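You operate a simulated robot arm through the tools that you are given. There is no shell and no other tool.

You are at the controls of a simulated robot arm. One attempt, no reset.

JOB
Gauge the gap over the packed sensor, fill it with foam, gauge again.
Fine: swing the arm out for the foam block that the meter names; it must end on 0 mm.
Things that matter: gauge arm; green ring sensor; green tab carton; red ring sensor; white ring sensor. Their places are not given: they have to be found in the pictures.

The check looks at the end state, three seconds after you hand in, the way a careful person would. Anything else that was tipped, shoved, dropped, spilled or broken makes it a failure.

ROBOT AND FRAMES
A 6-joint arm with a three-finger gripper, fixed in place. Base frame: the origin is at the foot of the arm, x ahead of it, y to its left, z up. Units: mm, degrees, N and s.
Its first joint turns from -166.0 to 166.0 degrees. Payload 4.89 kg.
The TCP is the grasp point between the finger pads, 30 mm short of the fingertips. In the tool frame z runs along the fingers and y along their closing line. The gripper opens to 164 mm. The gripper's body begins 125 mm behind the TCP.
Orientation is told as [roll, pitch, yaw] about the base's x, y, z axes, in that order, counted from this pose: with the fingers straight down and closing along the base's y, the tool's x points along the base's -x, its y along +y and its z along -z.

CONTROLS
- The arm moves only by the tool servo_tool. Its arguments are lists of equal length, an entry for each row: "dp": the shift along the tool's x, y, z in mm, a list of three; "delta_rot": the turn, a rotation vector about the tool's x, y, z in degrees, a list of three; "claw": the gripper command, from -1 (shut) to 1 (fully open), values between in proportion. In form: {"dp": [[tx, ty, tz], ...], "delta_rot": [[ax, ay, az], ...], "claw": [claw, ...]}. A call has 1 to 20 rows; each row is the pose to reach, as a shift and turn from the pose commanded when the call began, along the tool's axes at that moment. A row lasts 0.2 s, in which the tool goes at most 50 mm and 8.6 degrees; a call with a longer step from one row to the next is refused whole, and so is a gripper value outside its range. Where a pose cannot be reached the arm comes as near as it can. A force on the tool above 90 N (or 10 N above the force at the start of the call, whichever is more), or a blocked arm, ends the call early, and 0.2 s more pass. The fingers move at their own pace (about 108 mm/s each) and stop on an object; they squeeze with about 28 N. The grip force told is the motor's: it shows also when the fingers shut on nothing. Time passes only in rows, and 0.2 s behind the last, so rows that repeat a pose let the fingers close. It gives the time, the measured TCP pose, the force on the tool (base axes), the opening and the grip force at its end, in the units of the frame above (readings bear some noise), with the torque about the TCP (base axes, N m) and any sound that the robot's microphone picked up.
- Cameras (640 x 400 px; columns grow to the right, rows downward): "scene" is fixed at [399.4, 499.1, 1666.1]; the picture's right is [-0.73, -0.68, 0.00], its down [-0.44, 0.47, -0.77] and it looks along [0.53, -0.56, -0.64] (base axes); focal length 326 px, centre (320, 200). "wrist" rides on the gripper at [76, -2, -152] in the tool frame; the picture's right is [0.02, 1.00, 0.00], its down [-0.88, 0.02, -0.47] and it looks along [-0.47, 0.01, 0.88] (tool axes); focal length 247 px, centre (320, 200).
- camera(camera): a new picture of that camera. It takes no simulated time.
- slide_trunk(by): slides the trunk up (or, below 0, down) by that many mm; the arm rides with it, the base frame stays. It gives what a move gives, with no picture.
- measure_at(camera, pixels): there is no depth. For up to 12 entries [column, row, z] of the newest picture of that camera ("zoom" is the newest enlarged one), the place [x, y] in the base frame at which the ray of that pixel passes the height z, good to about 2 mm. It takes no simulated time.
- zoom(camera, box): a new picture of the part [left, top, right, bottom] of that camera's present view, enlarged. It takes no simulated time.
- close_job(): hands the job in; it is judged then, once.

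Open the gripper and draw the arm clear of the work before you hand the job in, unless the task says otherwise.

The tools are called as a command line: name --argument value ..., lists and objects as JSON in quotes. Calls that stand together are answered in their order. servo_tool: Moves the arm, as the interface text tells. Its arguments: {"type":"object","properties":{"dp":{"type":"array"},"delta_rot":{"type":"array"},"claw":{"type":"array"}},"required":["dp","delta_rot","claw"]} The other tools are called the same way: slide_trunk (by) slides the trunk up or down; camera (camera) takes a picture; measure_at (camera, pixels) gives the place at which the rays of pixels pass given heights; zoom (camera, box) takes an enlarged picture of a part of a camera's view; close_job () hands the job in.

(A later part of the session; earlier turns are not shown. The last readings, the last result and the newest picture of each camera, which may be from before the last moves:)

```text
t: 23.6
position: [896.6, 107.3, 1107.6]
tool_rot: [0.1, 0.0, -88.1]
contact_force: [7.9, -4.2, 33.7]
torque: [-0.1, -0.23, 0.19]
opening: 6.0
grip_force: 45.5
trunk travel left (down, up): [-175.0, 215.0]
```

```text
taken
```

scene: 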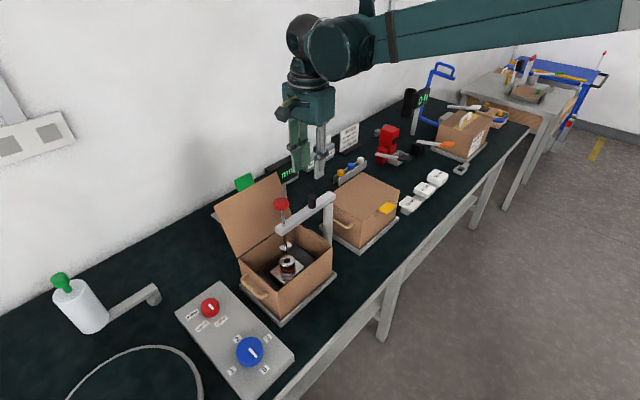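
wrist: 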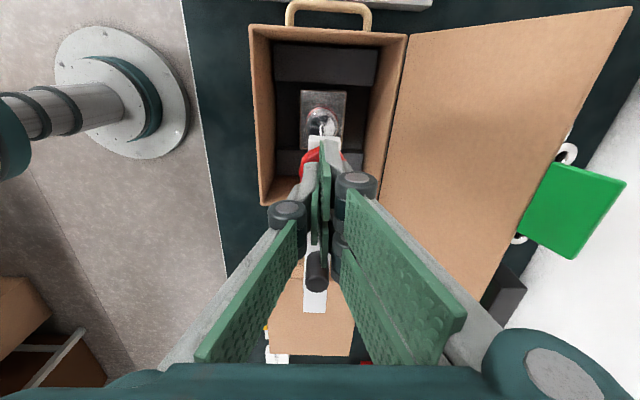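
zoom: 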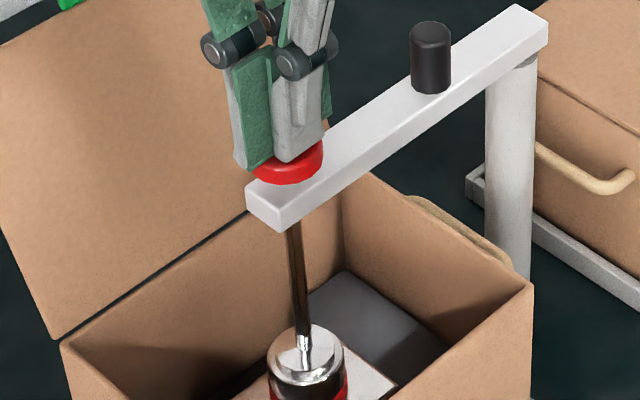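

The foot now rests on the sensor (force 34 N). I ease off and rise to see whether the meter holds a reading.

servo_tool --dp '[[0, 0, 0], [0, 0, 0], [0, 0, -5], [0, 0, -15], [0, 0, -35], [0, 0, -60], [0, 0, -85], [-35, 0, -95], [-70, 0, -100], [-105, 0, -100], [-105, 0, -100]]' --delta_rot '[[0, 0, 0], [0, 0, 0], [0, 0, 0], [0, 0, 0], [0, 0, 0], [0, 0, 0], [0, 0, 0], [0, 0, 0], [0, 0, 0], [0, 0, 0], [0, 0, 0]]' --claw '[-1, -1, -1, -1, -1, -1, -1, -1, -1, -1, -1]'

camera --camera "wrist"

camera --camera "scene"

```text
t: 26.0
position: [899.9, 1.2, 1202.6]
tool_rot: [0.0, 0.1, -88.0]
contact_force: [0.3, -1.2, 0.0]
torque: [0.03, -0.02, 0.0]
opening: 0.3
grip_force: 45.0
trunk travel left (down, up): [-175.0, 215.0]
```

```text
taken
```

wrist: 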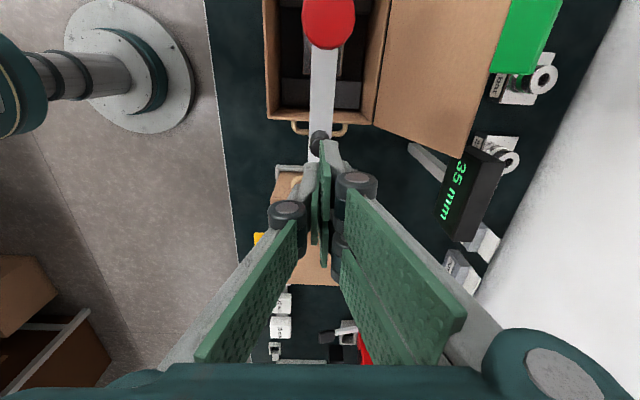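

```text
taken
```

scene: 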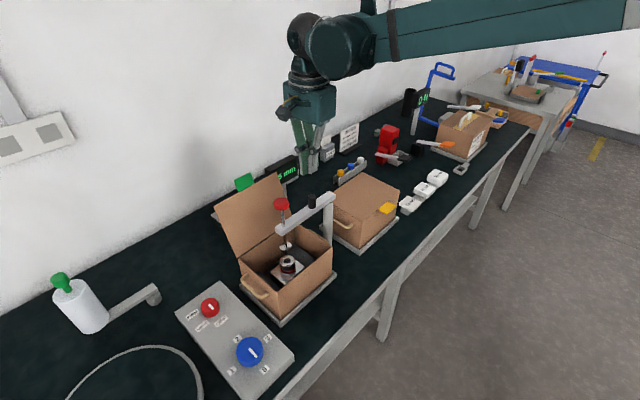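

The meter holds a reading at (456,190); I zoom to be sure of the digits.

zoom --camera "wrist" --box '[400, 130, 540, 260]'

zoom --camera "scene" --box '[390, 160, 460, 220]'

zoom --camera "scene" --box '[240, 170, 340, 280]'

```text
3.08 times, centred on (470, 195) of wrist
```

zoom: 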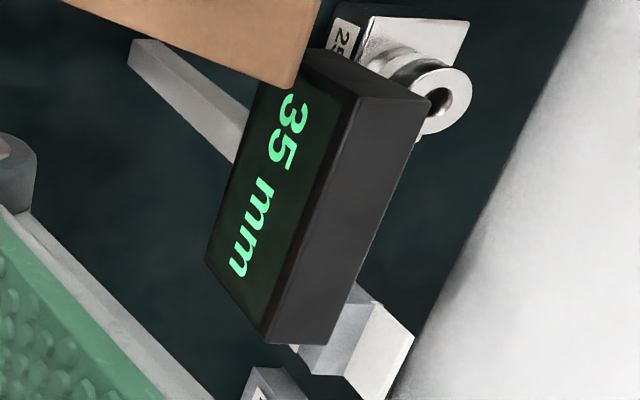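

```text
6.67 times, centred on (425, 190) of scene
```

zoom: 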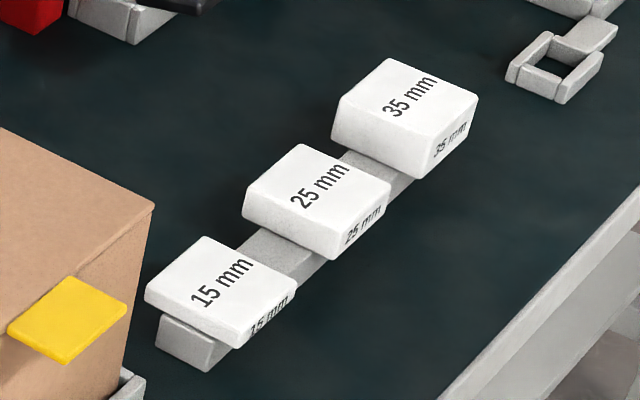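

```text
3.64 times, centred on (290, 225) of scene
```

zoom: 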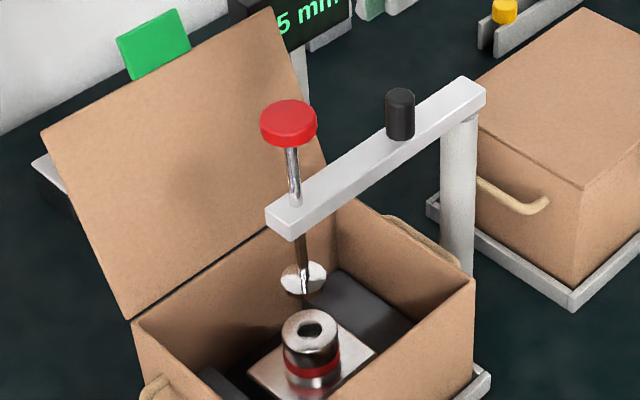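

The meter names 35 mm. I now regrip the peg right below to swing the arm back out.

servo_tool --dp '[[0, 0, 0], [0, 0, 0], [0, 0, 30], [0, 0, 60], [0, 0, 90], [0, 0, 104], [0, 0, 111], [0, 0, 111], [0, 0, 111], [0, 0, 111]]' --delta_rot '[[0, 0, 0], [0, 0, 0], [0, 0, 0], [0, 0, 0], [0, 0, 0], [0, 0, 0], [0, 0, 0], [0, 0, 0], [0, 0, 0], [0, 0, 0]]' --claw '[-0.3, -0.3, -0.3, -0.3, -0.3, -0.3, -0.3, -1, -1, -1]'

camera --camera "wrist"

```text
t: 28.2
position: [900.3, 1.8, 1094.1]
tool_rot: [-0.1, 0.0, -88.1]
contact_force: [-29.8, 0.1, -23.3]
torque: [0.04, 0.76, -0.18]
opening: 23.2
grip_force: 45.2
trunk travel left (down, up): [-175.0, 215.0]
```

```text
taken
```

wrist: 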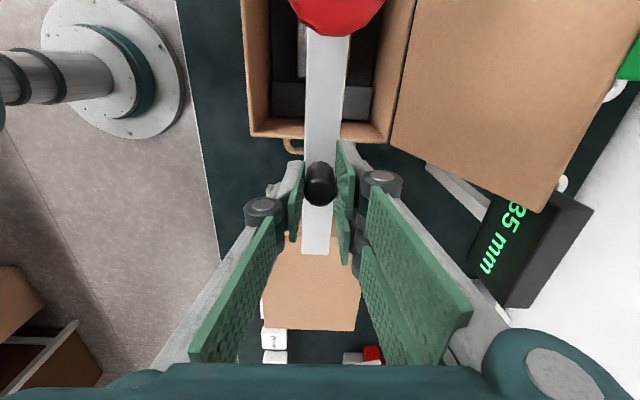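

Peg gripped. I swing the arm back out by 87°.

servo_tool --dp '[[-0.27, -6.3, 0], [-1.07, -12.6, 0], [-2.39, -18.8, 0], [-4.23, -24.8, 0], [-6.57, -30.7, 0], [-9.4, -36.4, 0], [-12.7, -41.8, 0], [-16.4, -46.9, 0], [-20.6, -51.6, 0], [-25.1, -56.0, 0], [-30.0, -60.0, 0], [-35.3, -63.6, 0], [-40.8, -66.7, 0], [-46.5, -69.4, 0], [-52.4, -71.5, 0], [-58.6, -73.2, 0], [-64.8, -74.3, 0], [-71.1, -74.9, 0]]' --delta_rot '[[0, 0, -4.83], [0, 0, -9.67], [0, 0, -14.5], [0, 0, -19.33], [0, 0, -24.17], [0, 0, -29], [0, 0, -33.83], [0, 0, -38.67], [0, 0, -43.5], [0, 0, -48.33], [0, 0, -53.17], [0, 0, -58], [0, 0, -62.83], [0, 0, -67.67], [0, 0, -72.5], [0, 0, -77.33], [0, 0, -82.17], [0, 0, -87]]' --claw '[-1, -1, -1, -1, -1, -1, -1, -1, -1, -1, -1, -1, -1, -1, -1, -1, -1, -1]'

camera --camera "wrist"

```text
t: 32.0
position: [828.5, -69.5, 1093.4]
tool_rot: [0.0, -0.1, -0.8]
contact_force: [25.6, 7.8, 29.6]
torque: [0.16, -1.03, -0.12]
opening: 22.8
grip_force: 44.9
trunk travel left (down, up): [-175.0, 215.0]
```

```text
taken
```

wrist: 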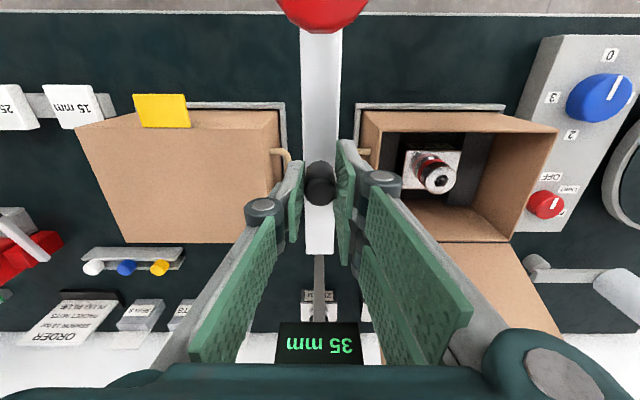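

Arm is back at its park and the meter holds 35 mm. I release, rise, and travel toward the foam blocks for a closer look.

servo_tool --dp '[[0, 0, 0], [0, 0, 0], [0, 0, -30], [0, 0, -70], [0, 0, -110], [0, 0, -150], [5, -40, -155], [10, -85, -155], [15, -130, -155], [20, -175, -155], [25, -220, -155], [30, -265, -155], [35, -310, -155], [40, -355, -155], [40, -400, -155], [40, -440, -155], [40, -460, -155], [40, -460, -155]]' --delta_rot '[[0, 0, 0], [0, 0, 0], [0, 0, 0], [0, 0, 0], [0, 0, 0], [0, 0, 0], [0, 0, 0], [0, 0, 0], [0, 0, 0], [0, 0, 0], [0, 0, 0], [0, 0, 0], [0, 0, 0], [0, 0, 0], [0, 0, 0], [0, 0, 0], [0, 0, 0], [0, 0, 0]]' --claw '[-0.3, -0.3, -0.3, -0.3, -0.3, -0.3, -0.3, -0.3, -0.3, -0.3, -0.3, -0.3, -0.3, -0.3, -0.3, -0.3, -0.3, -0.3]'

camera --camera "wrist"

camera --camera "scene"

```text
t: 35.8
position: [780.0, -529.8, 1248.4]
tool_rot: [0.1, 0.0, -1.0]
contact_force: [0.3, -0.1, -0.9]
torque: [0.08, 0.06, -0.01]
opening: 57.4
grip_force: 0.0
trunk travel left (down, up): [-175.0, 215.0]
```

```text
taken
```

wrist: 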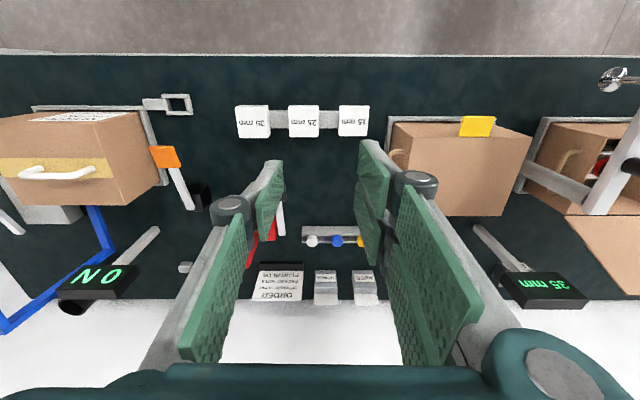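

```text
taken
```

scene: 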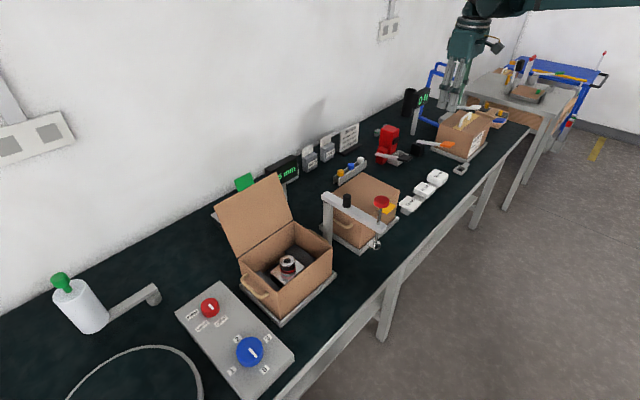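

The 35 mm block is at about (253,120) in the wrist view. I enlarge it and measure its position.

zoom --camera "wrist" --box '[140, 80, 380, 230]'

measure_at --camera "wrist" --pixels '[[253, 120, 840], [253, 120, 860], [253, 120, 880], [303, 120, 850], [353, 120, 845]]'

measure_at --camera "scene" --pixels '[[437, 177, 840], [437, 177, 860], [437, 177, 880]]'

```text
2.67 times, centred on (260, 155) of wrist
```

zoom: 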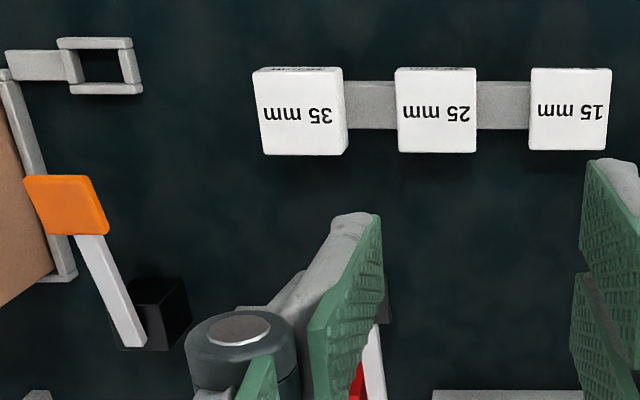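

```text
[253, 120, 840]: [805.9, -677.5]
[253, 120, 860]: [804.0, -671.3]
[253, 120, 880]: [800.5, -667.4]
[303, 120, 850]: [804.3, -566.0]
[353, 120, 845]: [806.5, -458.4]
```

```text
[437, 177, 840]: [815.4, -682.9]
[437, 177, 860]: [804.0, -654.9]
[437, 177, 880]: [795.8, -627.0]
```

The 35 mm block is at about (805,-674), radius ~1050, beyond the nominal reach, so I test how far the arm gets at medium height above it.

servo_tool --dp '[[-3, -25, 30], [-6, -50, 60], [-9, -75, 90], [-12, -95, 120], [-15, -115, 150], [-18, -130, 170], [-22, -142, 190], [-22, -142, 190]]' --delta_rot '[[0, 0, 0], [0, 0, 0], [0, 0, 0], [0, 0, 0], [0, 0, 0], [0, 0, 0], [0, 0, 0], [0, 0, 0]]' --claw '[0.2, 0.2, 0.2, 0.2, 0.2, 0.2, 0.2, 0.2]'

camera --camera "wrist"

camera --camera "scene"

```text
t: 37.6
position: [799.8, -673.4, 1056.7]
tool_rot: [0.0, 0.0, -1.1]
contact_force: [-0.2, 0.0, 0.9]
torque: [0.03, 0.0, 0.04]
opening: 98.3
grip_force: 0.0
trunk travel left (down, up): [-175.0, 215.0]
```

```text
taken
```

wrist: 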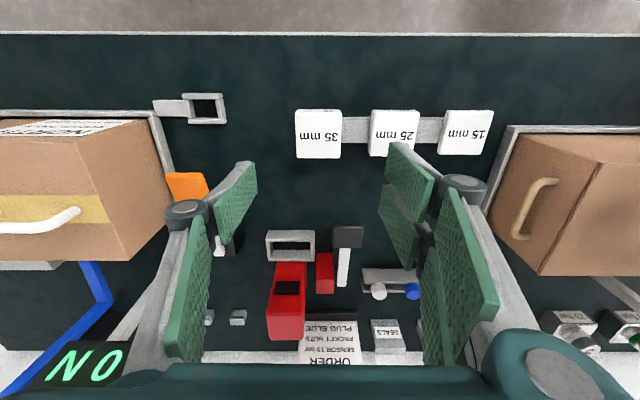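

```text
taken
```

scene: 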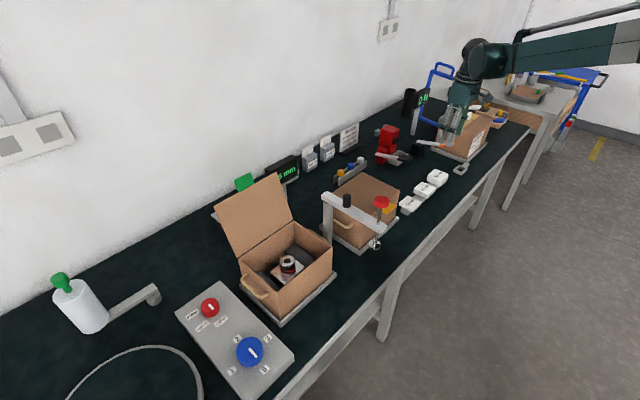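

The arm reaches (800,-673) at z 1057. I enlarge the block to locate its edges.

zoom --camera "wrist" --box '[270, 80, 430, 180]'

```text
4.00 times, centred on (350, 130) of wrist
```

zoom: 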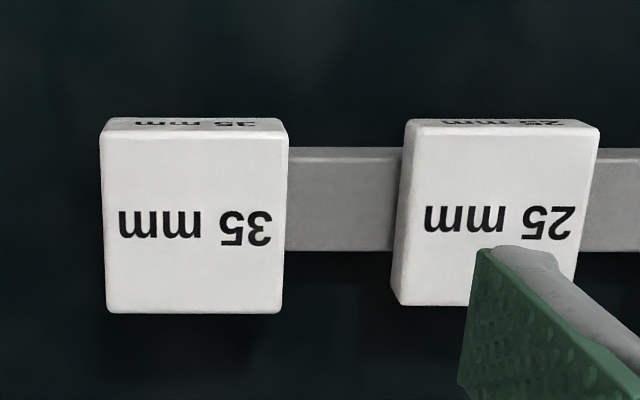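

measure_at --camera "zoom" --pixels '[[103, 133, 860], [287, 133, 860], [283, 312, 860], [107, 312, 860], [195, 222, 860], [103, 133, 845], [287, 133, 845], [283, 312, 845], [107, 312, 845], [195, 119, 825], [195, 119, 810], [490, 220, 850]]'

zoom --camera "scene" --box '[410, 155, 470, 205]'

```text
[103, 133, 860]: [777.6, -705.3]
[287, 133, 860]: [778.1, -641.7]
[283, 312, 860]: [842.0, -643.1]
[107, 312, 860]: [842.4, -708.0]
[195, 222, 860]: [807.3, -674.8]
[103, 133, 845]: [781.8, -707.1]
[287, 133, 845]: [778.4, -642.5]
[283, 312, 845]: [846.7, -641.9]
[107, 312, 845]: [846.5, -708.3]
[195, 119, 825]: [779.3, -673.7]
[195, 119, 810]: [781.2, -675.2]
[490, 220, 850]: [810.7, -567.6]
```

```text
8.00 times, centred on (440, 180) of scene
```

zoom: 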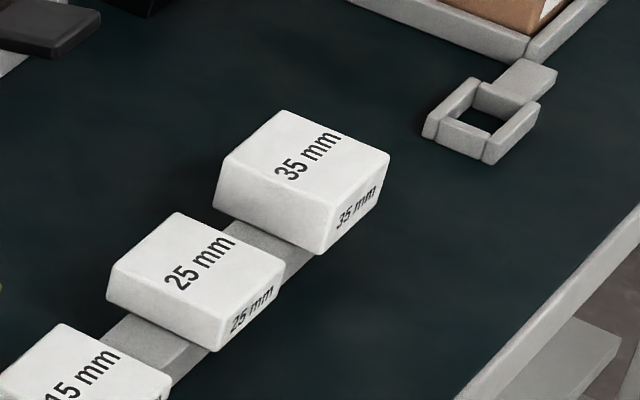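

measure_at --camera "zoom" --pixels '[[281, 110, 850], [281, 110, 865], [390, 157, 850], [390, 157, 865], [223, 166, 850], [223, 166, 865], [330, 216, 850], [330, 216, 865], [322, 253, 815], [322, 253, 825]]'

```text
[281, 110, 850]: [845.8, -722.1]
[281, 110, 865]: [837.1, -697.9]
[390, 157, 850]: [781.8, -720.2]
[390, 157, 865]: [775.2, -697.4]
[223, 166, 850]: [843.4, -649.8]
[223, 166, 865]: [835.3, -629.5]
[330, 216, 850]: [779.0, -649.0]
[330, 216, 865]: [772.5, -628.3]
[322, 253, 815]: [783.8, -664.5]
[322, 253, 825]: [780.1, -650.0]
```

The 35 mm block is about 65 mm square, centred at (810,-675), top z≈858. I descend to just above it and check reach and alignment.

servo_tool --dp '[[-10.5, -2, 30], [-10.5, -2, 65], [-10.5, -2, 100], [-10.5, -2, 130], [-10.5, -2, 150], [-10.5, -2, 150]]' --delta_rot '[[0, 0, -1], [0, 0, -1], [0, 0, -1], [0, 0, -1], [0, 0, -1], [0, 0, -1]]' --claw '[0.1, 0.1, 0.1, 0.1, 0.1, 0.1]'

camera --camera "wrist"

zoom --camera "scene" --box '[390, 90, 490, 220]'

```text
t: 39.0
position: [809.2, -674.8, 906.8]
tool_rot: [0.0, 0.0, 0.0]
contact_force: [-0.2, 0.2, -0.2]
torque: [0.03, 0.03, -0.02]
opening: 89.9
grip_force: 0.1
trunk travel left (down, up): [-175.0, 215.0]
```

```text
taken
```

wrist: 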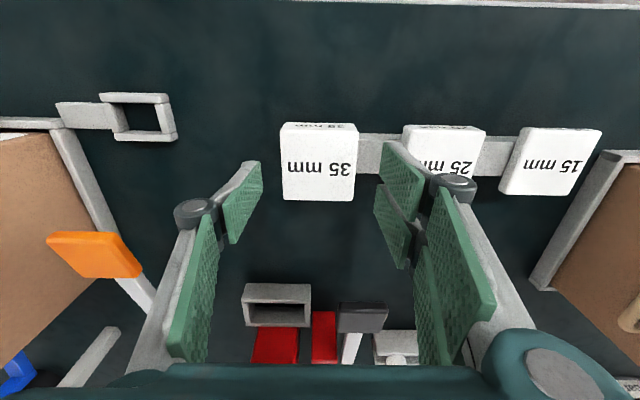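

```text
3.08 times, centred on (440, 155) of scene
```

zoom: 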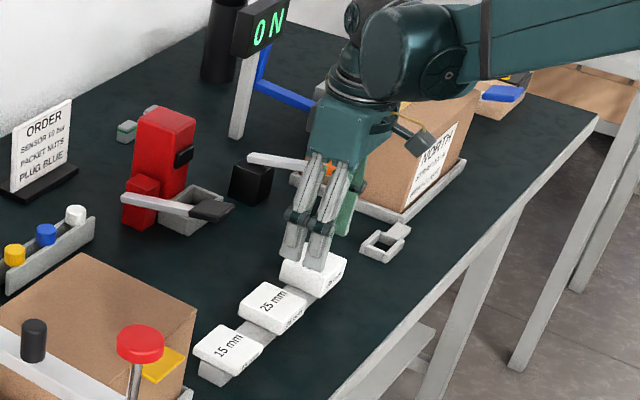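

Reached above the block. I measure the block top corners from this closer view.

measure_at --camera "wrist" --pixels '[[281, 131, 858], [357, 131, 858], [355, 200, 858], [283, 200, 858], [319, 166, 858], [319, 166, 850]]'

```text
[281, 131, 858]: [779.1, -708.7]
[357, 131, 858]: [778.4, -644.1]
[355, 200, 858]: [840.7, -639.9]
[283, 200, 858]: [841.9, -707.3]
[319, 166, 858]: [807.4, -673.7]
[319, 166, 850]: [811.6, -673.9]
```

Centre confirmed at (810,-675). I descend so the pads flank the block and close.

servo_tool --dp '[[0, 0, 15], [0, 0, 28], [0, 0, 38], [0, 0, 47], [0, 0, 47], [0, 0, 47], [0, 0, 47], [0, 0, 47]]' --delta_rot '[[0, 0, 0], [0, 0, 0], [0, 0, 0], [0, 0, 0], [0, 0, 0], [0, 0, 0], [0, 0, 0], [0, 0, 0]]' --claw '[0.1, 0.1, 0.1, 0.1, 0.1, -1, -1, -1]'

camera --camera "wrist"

zoom --camera "scene" --box '[400, 120, 480, 210]'

```text
t: 40.8
position: [809.9, -674.7, 860.9]
tool_rot: [0.0, 0.0, 0.0]
contact_force: [0.5, 0.6, -0.2]
torque: [0.02, -0.01, -0.01]
opening: 63.7
grip_force: 27.8
trunk travel left (down, up): [-175.0, 215.0]
```

```text
taken
```

wrist: 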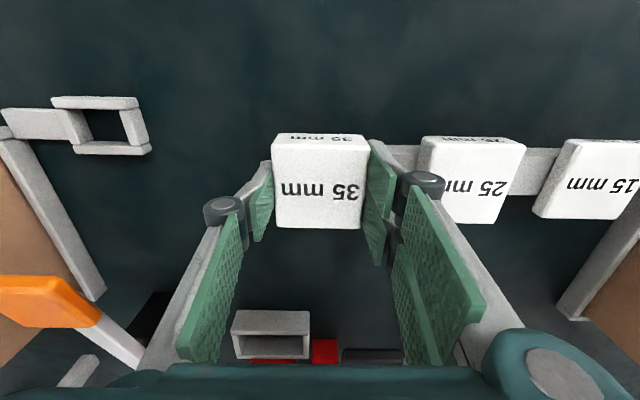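

```text
4.44 times, centred on (440, 165) of scene
```

zoom: 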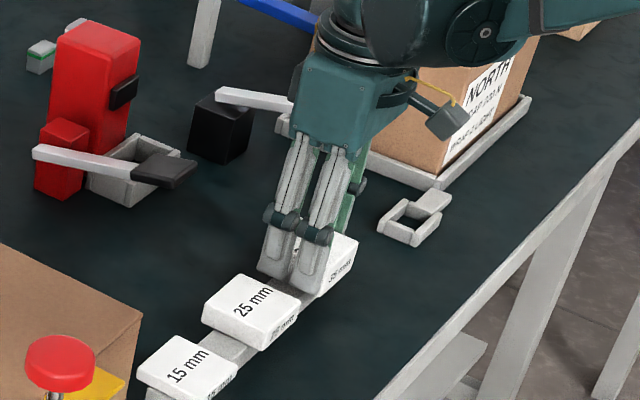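

Block is gripped at 63.7 mm. I lift it and travel toward the carton at a height clear of the gauge arm.

servo_tool --dp '[[0, 0, -15], [0, 0, -40], [0, 0, -80], [0, 0, -120], [0, 0, -160], [0, 0, -200], [0, 40, -220], [0, 80, -240], [0, 120, -260], [0, 160, -280], [0, 200, -300], [0, 240, -320], [0, 280, -340], [0, 325, -340], [0, 370, -340], [0, 415, -340], [0, 460, -340], [0, 500, -340], [0, 530, -340], [0, 530, -340]]' --delta_rot '[[0, 0, 0], [0, 0, 0], [0, 0, 0], [0, 0, 0], [0, 0, 0], [0, 0, 0], [0, 0, 0], [0, 0, 0], [0, 0, 0], [0, 0, 0], [0, 0, 0], [0, 0, 0], [0, 0, 0], [0, 0, 0], [0, 0, 0], [0, 0, 0], [0, 0, 0], [0, 0, 0], [0, 0, 0], [0, 0, 0]]' --claw '[-1, -1, -1, -1, -1, -1, -1, -1, -1, -1, -1, -1, -1, -1, -1, -1, -1, -1, -1, -1]'

camera --camera "wrist"

camera --camera "scene"

```text
t: 45.0
position: [809.9, -144.6, 1199.3]
tool_rot: [0.0, 0.0, 0.1]
contact_force: [-0.2, 0.3, -0.8]
torque: [-0.08, 0.01, 0.01]
opening: 63.5
grip_force: 28.1
trunk travel left (down, up): [-175.0, 215.0]
```

```text
taken
```

wrist: 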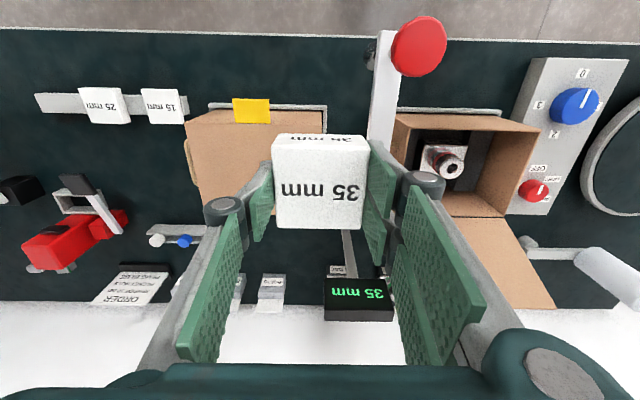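

```text
taken
```

scene: 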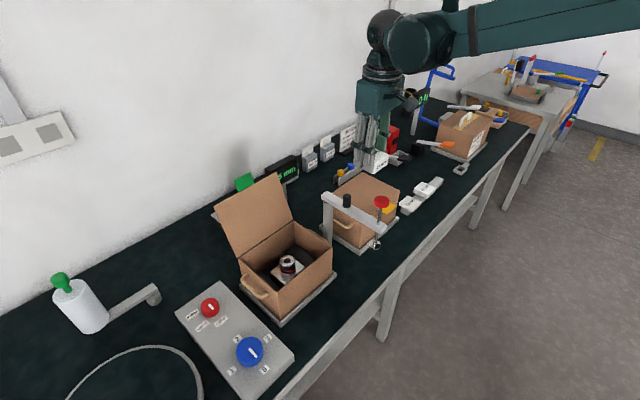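

Block is held level. I move above the sensor at (898,106) at the same height.

servo_tool --dp '[[-13, 40, 0], [-26, 80, 0], [-40, 120, 0], [-53, 160, 0], [-67, 200, 0], [-80, 235, 0], [-88, 250.6, 0], [-88, 250.6, 0]]' --delta_rot '[[0, 0, 0], [0, 0, 0], [0, 0, 0], [0, 0, 0], [0, 0, 0], [0, 0, 0], [0, 0, 0], [0, 0, 0]]' --claw '[-1, -1, -1, -1, -1, -1, -1, -1]'

camera --camera "wrist"

zoom --camera "scene" --box '[210, 110, 370, 310]'

```text
t: 46.8
position: [897.6, 107.4, 1200.3]
tool_rot: [-0.1, 0.0, 0.0]
contact_force: [-0.9, 1.0, -0.1]
torque: [-0.04, 0.02, -0.01]
opening: 63.4
grip_force: 28.0
trunk travel left (down, up): [-175.0, 215.0]
```

```text
taken
```

wrist: 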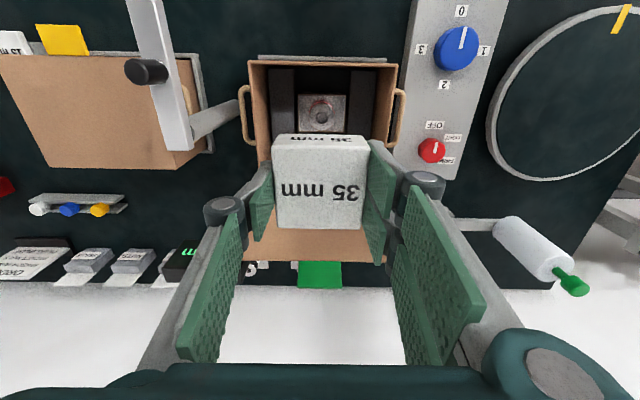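

```text
2.00 times, centred on (290, 210) of scene
```

zoom: 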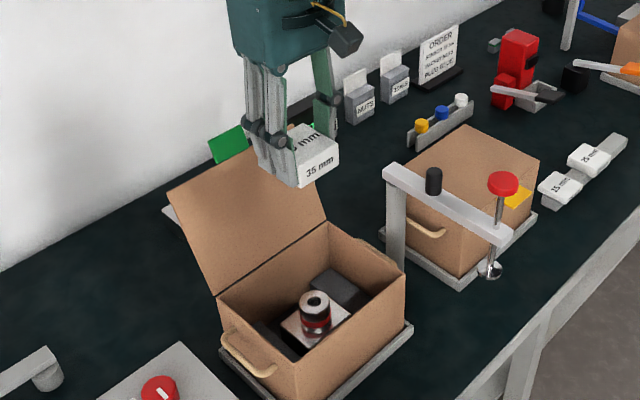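

Sensor top shows at (322,111). I measure it and the carton rim for clearance.

measure_at --camera "wrist" --pixels '[[322, 111, 916], [322, 111, 905], [267, 68, 950], [380, 68, 950], [322, 66, 950], [297, 96, 880], [347, 96, 880]]'

zoom --camera "wrist" --box '[240, 50, 410, 150]'

```text
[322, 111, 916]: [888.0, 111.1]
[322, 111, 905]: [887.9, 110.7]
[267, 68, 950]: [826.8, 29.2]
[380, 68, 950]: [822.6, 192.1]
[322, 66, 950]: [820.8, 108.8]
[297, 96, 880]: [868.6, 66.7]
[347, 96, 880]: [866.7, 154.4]
```

```text
3.76 times, centred on (325, 100) of wrist
```

zoom: 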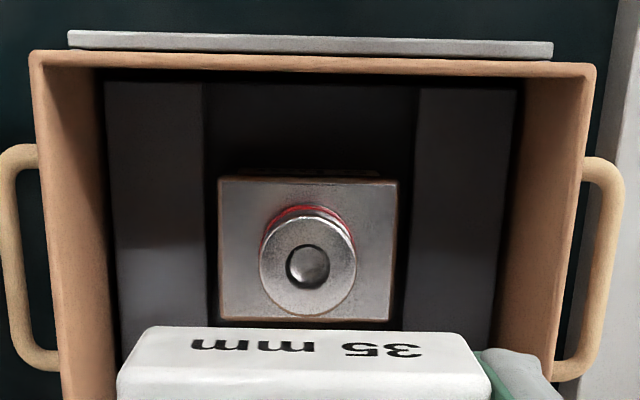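

measure_at --camera "zoom" --pixels '[[308, 268, 916], [308, 268, 912], [105, 75, 950], [530, 75, 950], [40, 55, 950], [590, 67, 950]]'

```text
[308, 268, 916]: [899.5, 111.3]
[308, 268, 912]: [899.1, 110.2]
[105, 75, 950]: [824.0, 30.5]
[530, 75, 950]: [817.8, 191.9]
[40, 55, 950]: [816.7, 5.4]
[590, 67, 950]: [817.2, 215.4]
```

Sensor centre is at about (899,110). I lower the block over it to a few mm above contact.

servo_tool --dp '[[-1, 2, 40], [-1, 2, 80], [-1, 2, 120], [-1, 2, 155], [-1, 2, 185], [-1, 2, 210], [-1, 2, 225], [-1, 2, 232], [-1, 2, 232]]' --delta_rot '[[0, 0, 0], [0, 0, 0], [0, 0, 0], [0, 0, 0], [0, 0, 0], [0, 0, 0], [0, 0, 0], [0, 0, 0], [0, 0, 0]]' --claw '[-1, -1, -1, -1, -1, -1, -1, -1, -1]'

zoom --camera "scene" --box '[230, 170, 350, 300]'

camera --camera "wrist"

```text
t: 48.8
position: [900.3, 107.2, 968.8]
tool_rot: [0.0, 0.0, 0.0]
contact_force: [-0.1, -0.3, 0.5]
torque: [-0.03, 0.04, 0.01]
opening: 63.7
grip_force: 27.9
trunk travel left (down, up): [-175.0, 215.0]
```

```text
3.08 times, centred on (290, 235) of scene
```

zoom: 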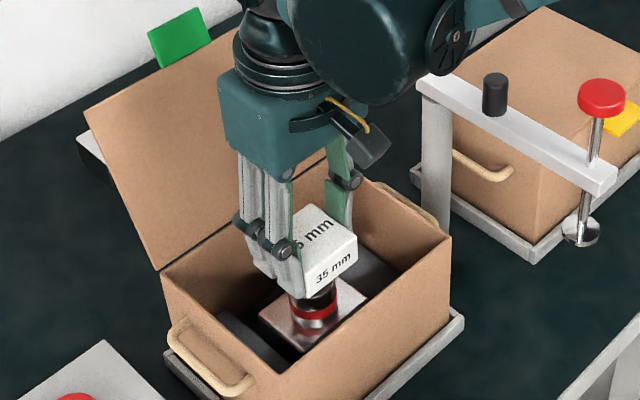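

```text
taken
```

wrist: 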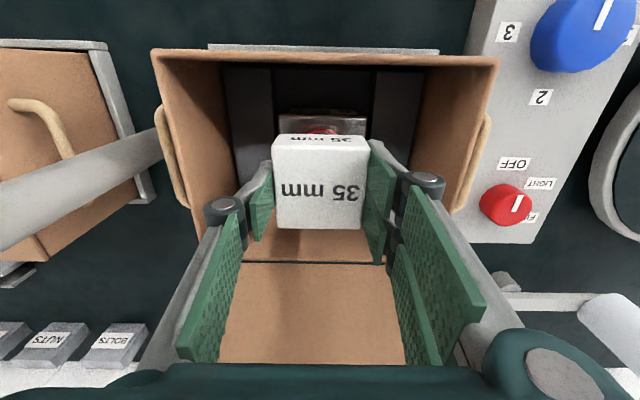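

Aligned above the sensor. I lower in 1 mm steps to contact.

servo_tool --dp '[[0, 1, 2], [0, 1, 4], [0, 1, 6], [0, 1, 8], [0, 1, 9], [0, 1, 10], [0, 1, 11]]' --delta_rot '[[0, 0, 0], [0, 0, 0], [0, 0, 0], [0, 0, 0], [0, 0, 0], [0, 0, 0], [0, 0, 0]]' --claw '[-1, -1, -1, -1, -1, -1, -1]'

zoom --camera "scene" --box '[250, 210, 330, 280]'

```text
t: 50.4
position: [898.4, 109.1, 958.1]
tool_rot: [0.0, 0.0, 0.0]
contact_force: [-0.5, -0.9, 1.1]
torque: [-0.01, -0.01, 0.02]
opening: 63.8
grip_force: 27.9
trunk travel left (down, up): [-175.0, 215.0]
```

```text
5.71 times, centred on (290, 245) of scene
```

zoom: 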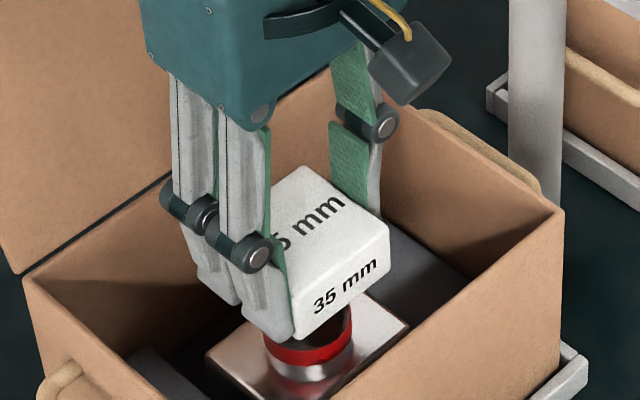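

No contact yet; I continue in 0.5–1 mm steps.

servo_tool --dp '[[0, 0, 1], [0, 0, 2], [0, 0, 3], [0, 0, 4]]' --delta_rot '[[0, 0, 0], [0, 0, 0], [0, 0, 0], [0, 0, 0]]' --claw '[-1, -1, -1, -1]'

zoom --camera "scene" --box '[250, 210, 330, 280]'

```text
t: 51.4
position: [900.2, 108.8, 953.8]
tool_rot: [0.0, 0.0, 0.0]
contact_force: [0.1, 0.1, -0.5]
torque: [0.03, 0.01, 0.01]
opening: 63.6
grip_force: 27.9
trunk travel left (down, up): [-175.0, 215.0]
```

```text
5.71 times, centred on (290, 245) of scene
```

zoom: 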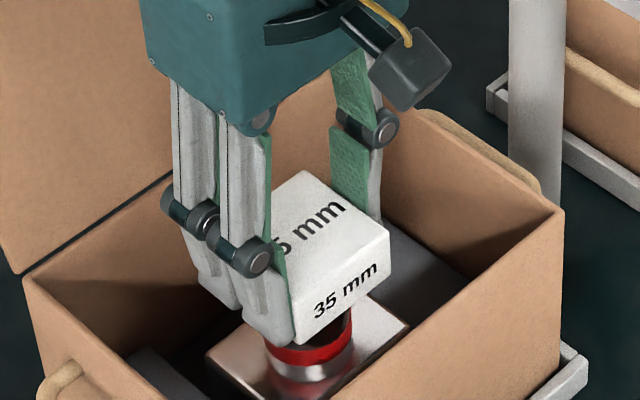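

servo_tool --dp '[[0, 0, 1], [0, 0, 2], [0, 0, 3], [0, 0, 4]]' --delta_rot '[[0, 0, 0], [0, 0, 0], [0, 0, 0], [0, 0, 0]]' --claw '[-1, -1, -1, -1]'

zoom --camera "scene" --box '[250, 210, 330, 280]'

```text
t: 52.4
position: [897.5, 108.6, 949.3]
tool_rot: [-0.1, 0.0, -0.1]
contact_force: [-0.4, -0.4, 0.4]
torque: [0.02, -0.01, 0.01]
opening: 63.4
grip_force: 27.5
trunk travel left (down, up): [-175.0, 215.0]
```

```text
5.71 times, centred on (290, 245) of scene
```

zoom: 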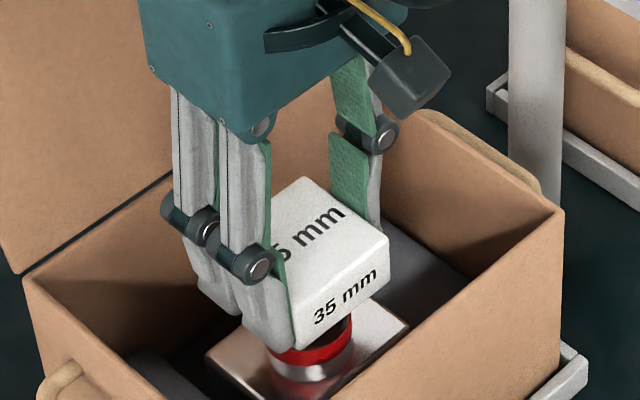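

Still free (force ~0.4 N). I continue carefully.

servo_tool --dp '[[0, 0, 1], [0, 0, 2], [0, 0, 3]]' --delta_rot '[[0, 0, 0], [0, 0, 0], [0, 0, 0]]' --claw '[-1, -1, -1]'

zoom --camera "scene" --box '[250, 210, 330, 280]'

```text
t: 53.2
position: [898.7, 108.6, 948.0]
tool_rot: [0.0, 0.1, 0.0]
contact_force: [-0.3, 0.2, 0.0]
torque: [-0.01, -0.04, -0.02]
opening: 63.5
grip_force: 28.0
trunk travel left (down, up): [-175.0, 215.0]
```

```text
5.71 times, centred on (290, 245) of scene
```

zoom: 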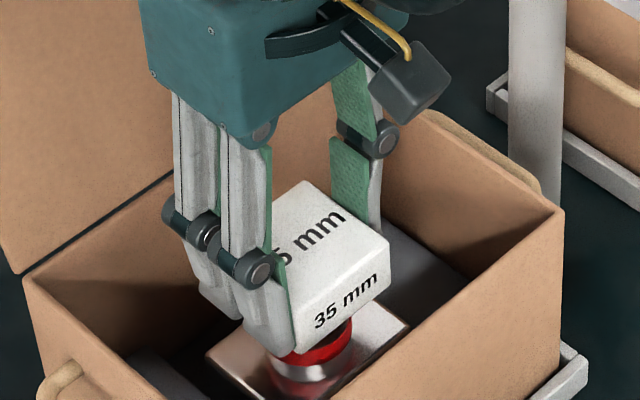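

servo_tool --dp '[[0, 0, 1], [0, 0, 2], [0, 0, 3]]' --delta_rot '[[0, 0, 0], [0, 0, 0], [0, 0, 0]]' --claw '[-1, -1, -1]'

zoom --camera "scene" --box '[250, 210, 330, 280]'

```text
t: 54.0
position: [898.0, 107.8, 944.0]
tool_rot: [0.1, -0.1, 0.0]
contact_force: [4.1, 0.5, 30.4]
torque: [0.04, -0.1, -0.01]
opening: 63.8
grip_force: 27.6
trunk travel left (down, up): [-175.0, 215.0]
```

```text
5.71 times, centred on (290, 245) of scene
```

zoom: 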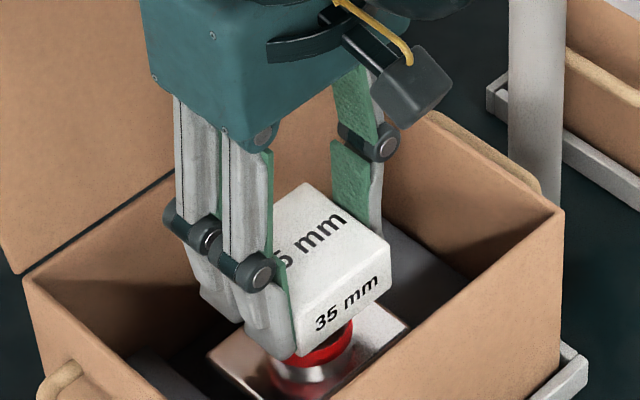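

Contact at 30 N; the block sits on the sensor. I ease up 1 mm, open just enough to free it, then lift straight.

servo_tool --dp '[[0, 0, -1], [0, 0, -1], [0, 0, -1], [0, 0, -1], [0, 0, -1]]' --delta_rot '[[0, 0, 0], [0, 0, 0], [0, 0, 0], [0, 0, 0], [0, 0, 0]]' --claw '[-1, -0.1, -0.1, -0.1, -0.1]'

camera --camera "wrist"

zoom --camera "scene" --box '[250, 210, 330, 280]'

```text
t: 55.2
position: [898.3, 108.6, 944.1]
tool_rot: [0.0, 0.0, 0.0]
contact_force: [-0.4, 0.2, -0.1]
torque: [-0.04, 0.02, -0.02]
opening: 73.9
grip_force: 0.1
trunk travel left (down, up): [-175.0, 215.0]
```

```text
taken
```

wrist: 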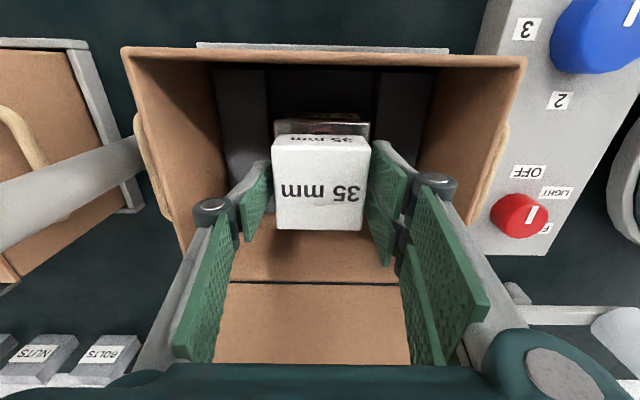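

```text
5.71 times, centred on (290, 245) of scene
```

zoom: 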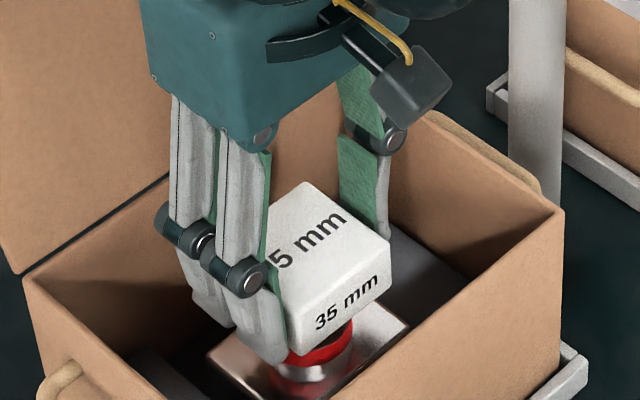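

Block rests freely on the sensor. I lift straight up and check it.

servo_tool --dp '[[0, 0, -10], [0, 0, -25], [0, 0, -50], [0, 0, -90], [0, 0, -130], [0, 0, -170], [0, 0, -210], [0, 0, -256], [0, 0, -256]]' --delta_rot '[[0, 0, 0], [0, 0, 0], [0, 0, 0], [0, 0, 0], [0, 0, 0], [0, 0, 0], [0, 0, 0], [0, 0, 0], [0, 0, 0]]' --claw '[-0.1, -0.1, -0.1, -0.1, -0.1, -0.1, -0.1, -0.1, -0.1]'

camera --camera "wrist"

zoom --camera "scene" --box '[230, 170, 350, 300]'

```text
t: 57.2
position: [896.2, 108.1, 1203.0]
tool_rot: [0.0, 0.0, 0.0]
contact_force: [-0.6, 0.4, 0.4]
torque: [-0.02, -0.07, -0.01]
opening: 73.7
grip_force: 0.0
trunk travel left (down, up): [-175.0, 215.0]
```

```text
taken
```

wrist: 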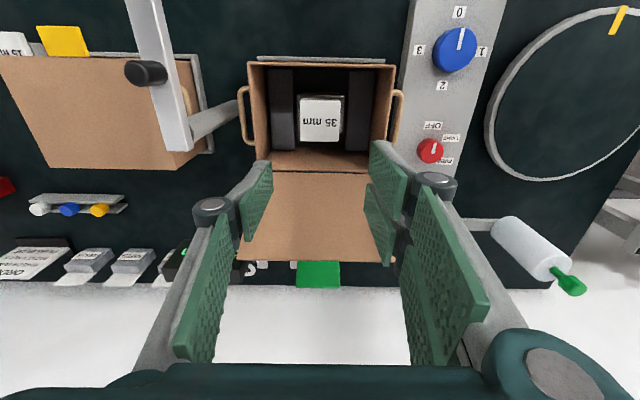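

```text
3.08 times, centred on (290, 235) of scene
```

zoom: 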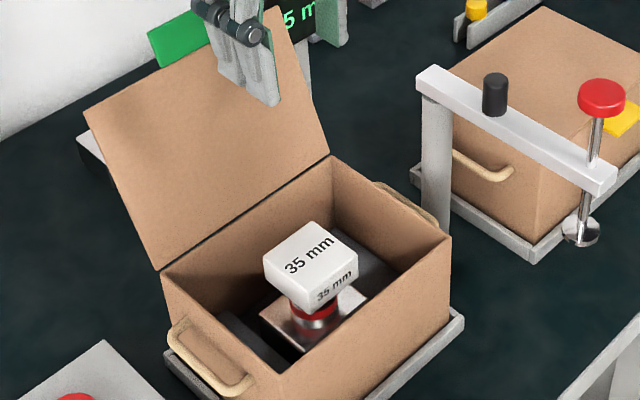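

Block sits level on the sensor. I go back above the peg at (829,-70).

servo_tool --dp '[[13, -36, 0], [27, -72, 0], [40, -108, 0], [54, -144, 0], [67, -178, 0], [67, -178, 0]]' --delta_rot '[[0, 0, 0], [0, 0, 0], [0, 0, 0], [0, 0, 0], [0, 0, 0], [0, 0, 0]]' --claw '[-0.3, -0.3, -0.3, -0.3, -0.3, -0.3]'

camera --camera "wrist"

measure_at --camera "wrist" --pixels '[[320, 148, 1093]]'

```text
t: 58.6
position: [831.2, -71.8, 1201.9]
tool_rot: [0.0, 0.0, -0.1]
contact_force: [0.1, 0.6, 0.4]
torque: [0.04, -0.03, 0.02]
opening: 57.5
grip_force: 0.0
trunk travel left (down, up): [-175.0, 215.0]
```

```text
taken
```

wrist: 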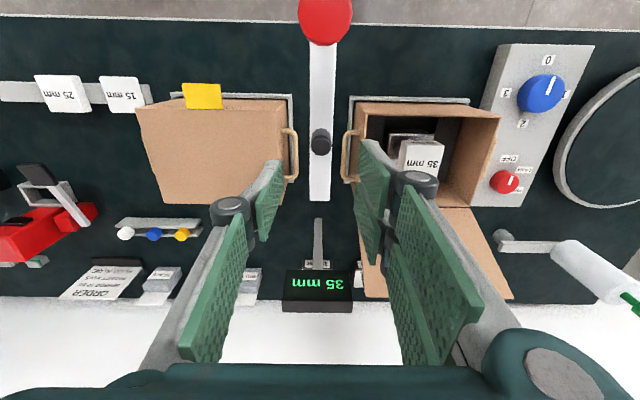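

```text
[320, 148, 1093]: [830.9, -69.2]
```

Peg is right below at (830,-70). I descend and grip it.

servo_tool --dp '[[0, 0, 30], [0, 0, 60], [0, 0, 90], [0, 0, 104], [0, 0, 110], [0, 0, 110], [0, 0, 110], [0, 0, 110]]' --delta_rot '[[0, 0, 0], [0, 0, 0], [0, 0, 0], [0, 0, 0], [0, 0, 0], [0, 0, 0], [0, 0, 0], [0, 0, 0]]' --claw '[-0.3, -0.3, -0.3, -0.3, -0.3, -1, -1, -1]'

camera --camera "wrist"

```text
t: 60.4
position: [832.3, -70.0, 1092.3]
tool_rot: [0.0, 0.0, 0.0]
contact_force: [0.4, -2.3, -6.6]
torque: [-0.05, -0.17, -0.04]
opening: 22.9
grip_force: 45.3
trunk travel left (down, up): [-175.0, 215.0]
```

```text
taken
```

wrist: 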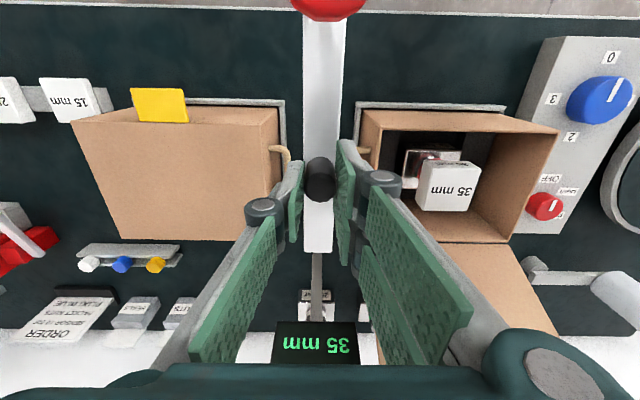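

Gripped. I swing the arm 87.5° back over the carton; the foot should clear the foam top by ~15 mm.

servo_tool --dp '[[-0.27, 6.2, 0], [-1.06, 12.4, 0], [-2.36, 18.5, 0], [-4.17, 24.5, 0], [-6.5, 30.3, 0], [-9.3, 35.9, 0], [-12.5, 41.2, 0], [-16.2, 46.2, 0], [-20.3, 50.9, 0], [-24.8, 55.3, 0], [-29.6, 59.2, 0], [-34.8, 62.8, 0], [-40.2, 65.8, 0], [-45.9, 68.5, 0], [-51.7, 70.6, 0], [-57.8, 72.2, 0], [-63.9, 73.3, 0], [-70.8, 73.9, 0]]' --delta_rot '[[0, 0, 4.83], [0, 0, 9.67], [0, 0, 14.5], [0, 0, 19.33], [0, 0, 24.17], [0, 0, 29], [0, 0, 33.83], [0, 0, 38.67], [0, 0, 43.5], [0, 0, 48.33], [0, 0, 53.17], [0, 0, 58], [0, 0, 62.83], [0, 0, 67.67], [0, 0, 72.5], [0, 0, 77.33], [0, 0, 82.17], [0, 0, 87.5]]' --claw '[-1, -1, -1, -1, -1, -1, -1, -1, -1, -1, -1, -1, -1, -1, -1, -1, -1, -1]'

camera --camera "wrist"

zoom --camera "scene" --box '[230, 160, 350, 290]'

```text
t: 64.2
position: [900.3, 2.4, 1090.1]
tool_rot: [-0.2, 0.0, -87.7]
contact_force: [-30.7, -47.2, 0.6]
torque: [-1.5, 0.91, 0.08]
opening: 23.4
grip_force: 45.1
trunk travel left (down, up): [-175.0, 215.0]
```

```text
taken
```

wrist: 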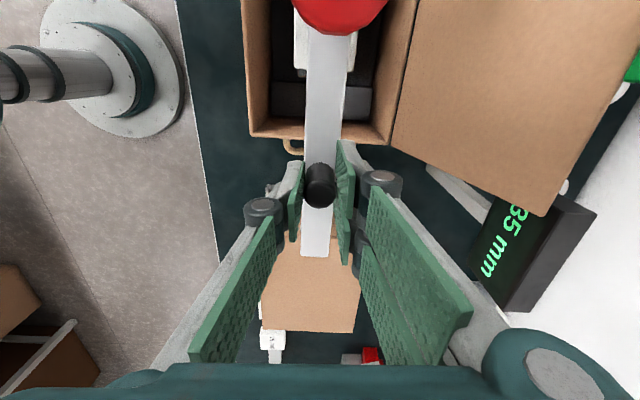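

```text
3.08 times, centred on (290, 225) of scene
```

zoom: 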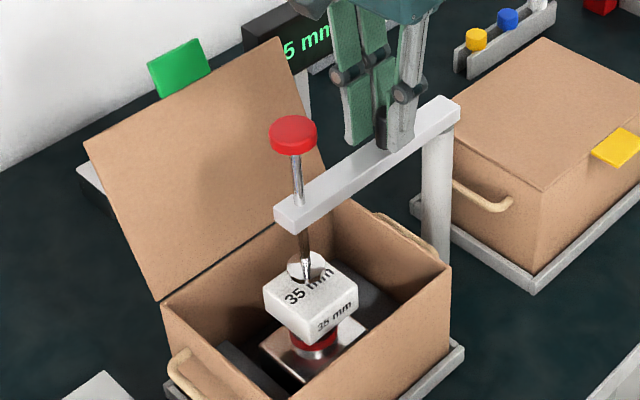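

The foot is over the foam block. I release the peg, lift, and move with closed fingers over the knob.

servo_tool --dp '[[0, 0, 0], [0, 0, 0], [0, 0, 0], [0, 0, -20], [0, 0, -60], [0, 0, -110], [35, 0, -110], [70, 0, -110], [103, 0, -110], [103, 0, -110], [103, 0, -110]]' --delta_rot '[[0, 0, 0], [0, 0, 0], [0, 0, 0], [0, 0, 0], [0, 0, 0], [0, 0, 0], [0, 0, 0], [0, 0, 0], [0, 0, 0], [0, 0, 0], [0, 0, 0]]' --claw '[-0.4, -0.4, -0.4, -0.4, -0.4, -0.4, -1, -1, -1, -1, -1]'

zoom --camera "scene" --box '[230, 130, 350, 270]'

```text
t: 66.6
position: [898.6, 107.5, 1200.4]
tool_rot: [0.1, 0.1, -87.4]
contact_force: [-0.1, 0.8, 0.1]
torque: [-0.08, 0.01, 0.02]
opening: 0.1
grip_force: 27.7
trunk travel left (down, up): [-175.0, 215.0]
```

```text
2.86 times, centred on (290, 200) of scene
```

zoom: 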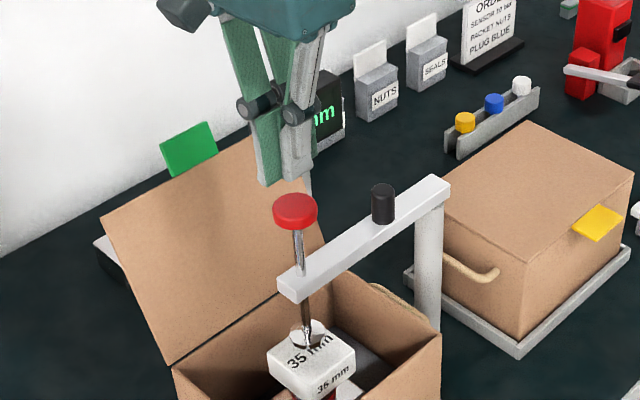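

Tip is above the knob. I lower to knob contact and slightly beyond.

servo_tool --dp '[[0, -1.5, 10], [0, -1.5, 20], [0, -1.5, 28], [0, -1.5, 35], [0, -1.5, 40], [0, -1.5, 44], [0, -1.5, 48]]' --delta_rot '[[0, 0, 0], [0, 0, 0], [0, 0, 0], [0, 0, 0], [0, 0, 0], [0, 0, 0], [0, 0, 0]]' --claw '[-1, -1, -1, -1, -1, -1, -1]'

zoom --camera "scene" --box '[250, 180, 330, 270]'

```text
t: 68.2
position: [898.4, 108.3, 1152.2]
tool_rot: [0.0, 0.0, -87.4]
contact_force: [0.1, -0.5, 2.0]
torque: [0.01, -0.01, -0.02]
opening: 0.0
grip_force: 27.9
trunk travel left (down, up): [-175.0, 215.0]
```

```text
4.44 times, centred on (290, 225) of scene
```

zoom: 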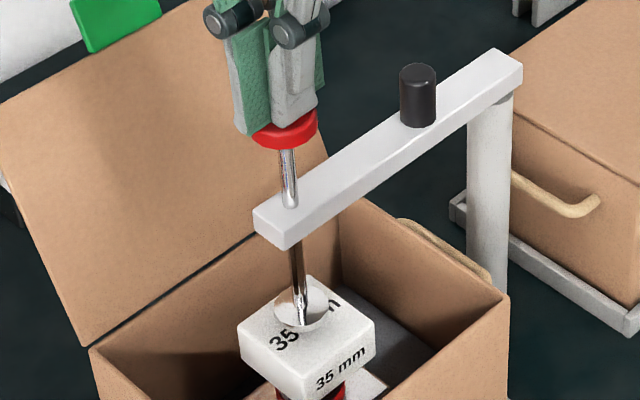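

Knob is being pushed (2 N). I continue in 1 mm rows down to foam contact.

servo_tool --dp '[[0, 0, 1], [0, 0, 2], [0, 0, 3], [0, 0, 4], [0, 0, 5], [0, 0, 6]]' --delta_rot '[[0, 0, 0], [0, 0, 0], [0, 0, 0], [0, 0, 0], [0, 0, 0], [0, 0, 0]]' --claw '[-1, -1, -1, -1, -1, -1]'

zoom --camera "scene" --box '[250, 180, 330, 270]'

```text
t: 69.6
position: [897.5, 107.2, 1147.6]
tool_rot: [0.1, -0.1, -87.6]
contact_force: [0.5, -1.8, 2.0]
torque: [-0.02, -0.01, -0.02]
opening: 0.0
grip_force: 27.6
trunk travel left (down, up): [-175.0, 215.0]
```

```text
4.44 times, centred on (290, 225) of scene
```

zoom: 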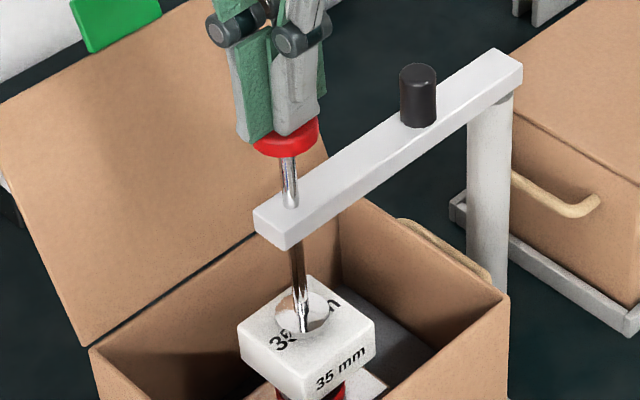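

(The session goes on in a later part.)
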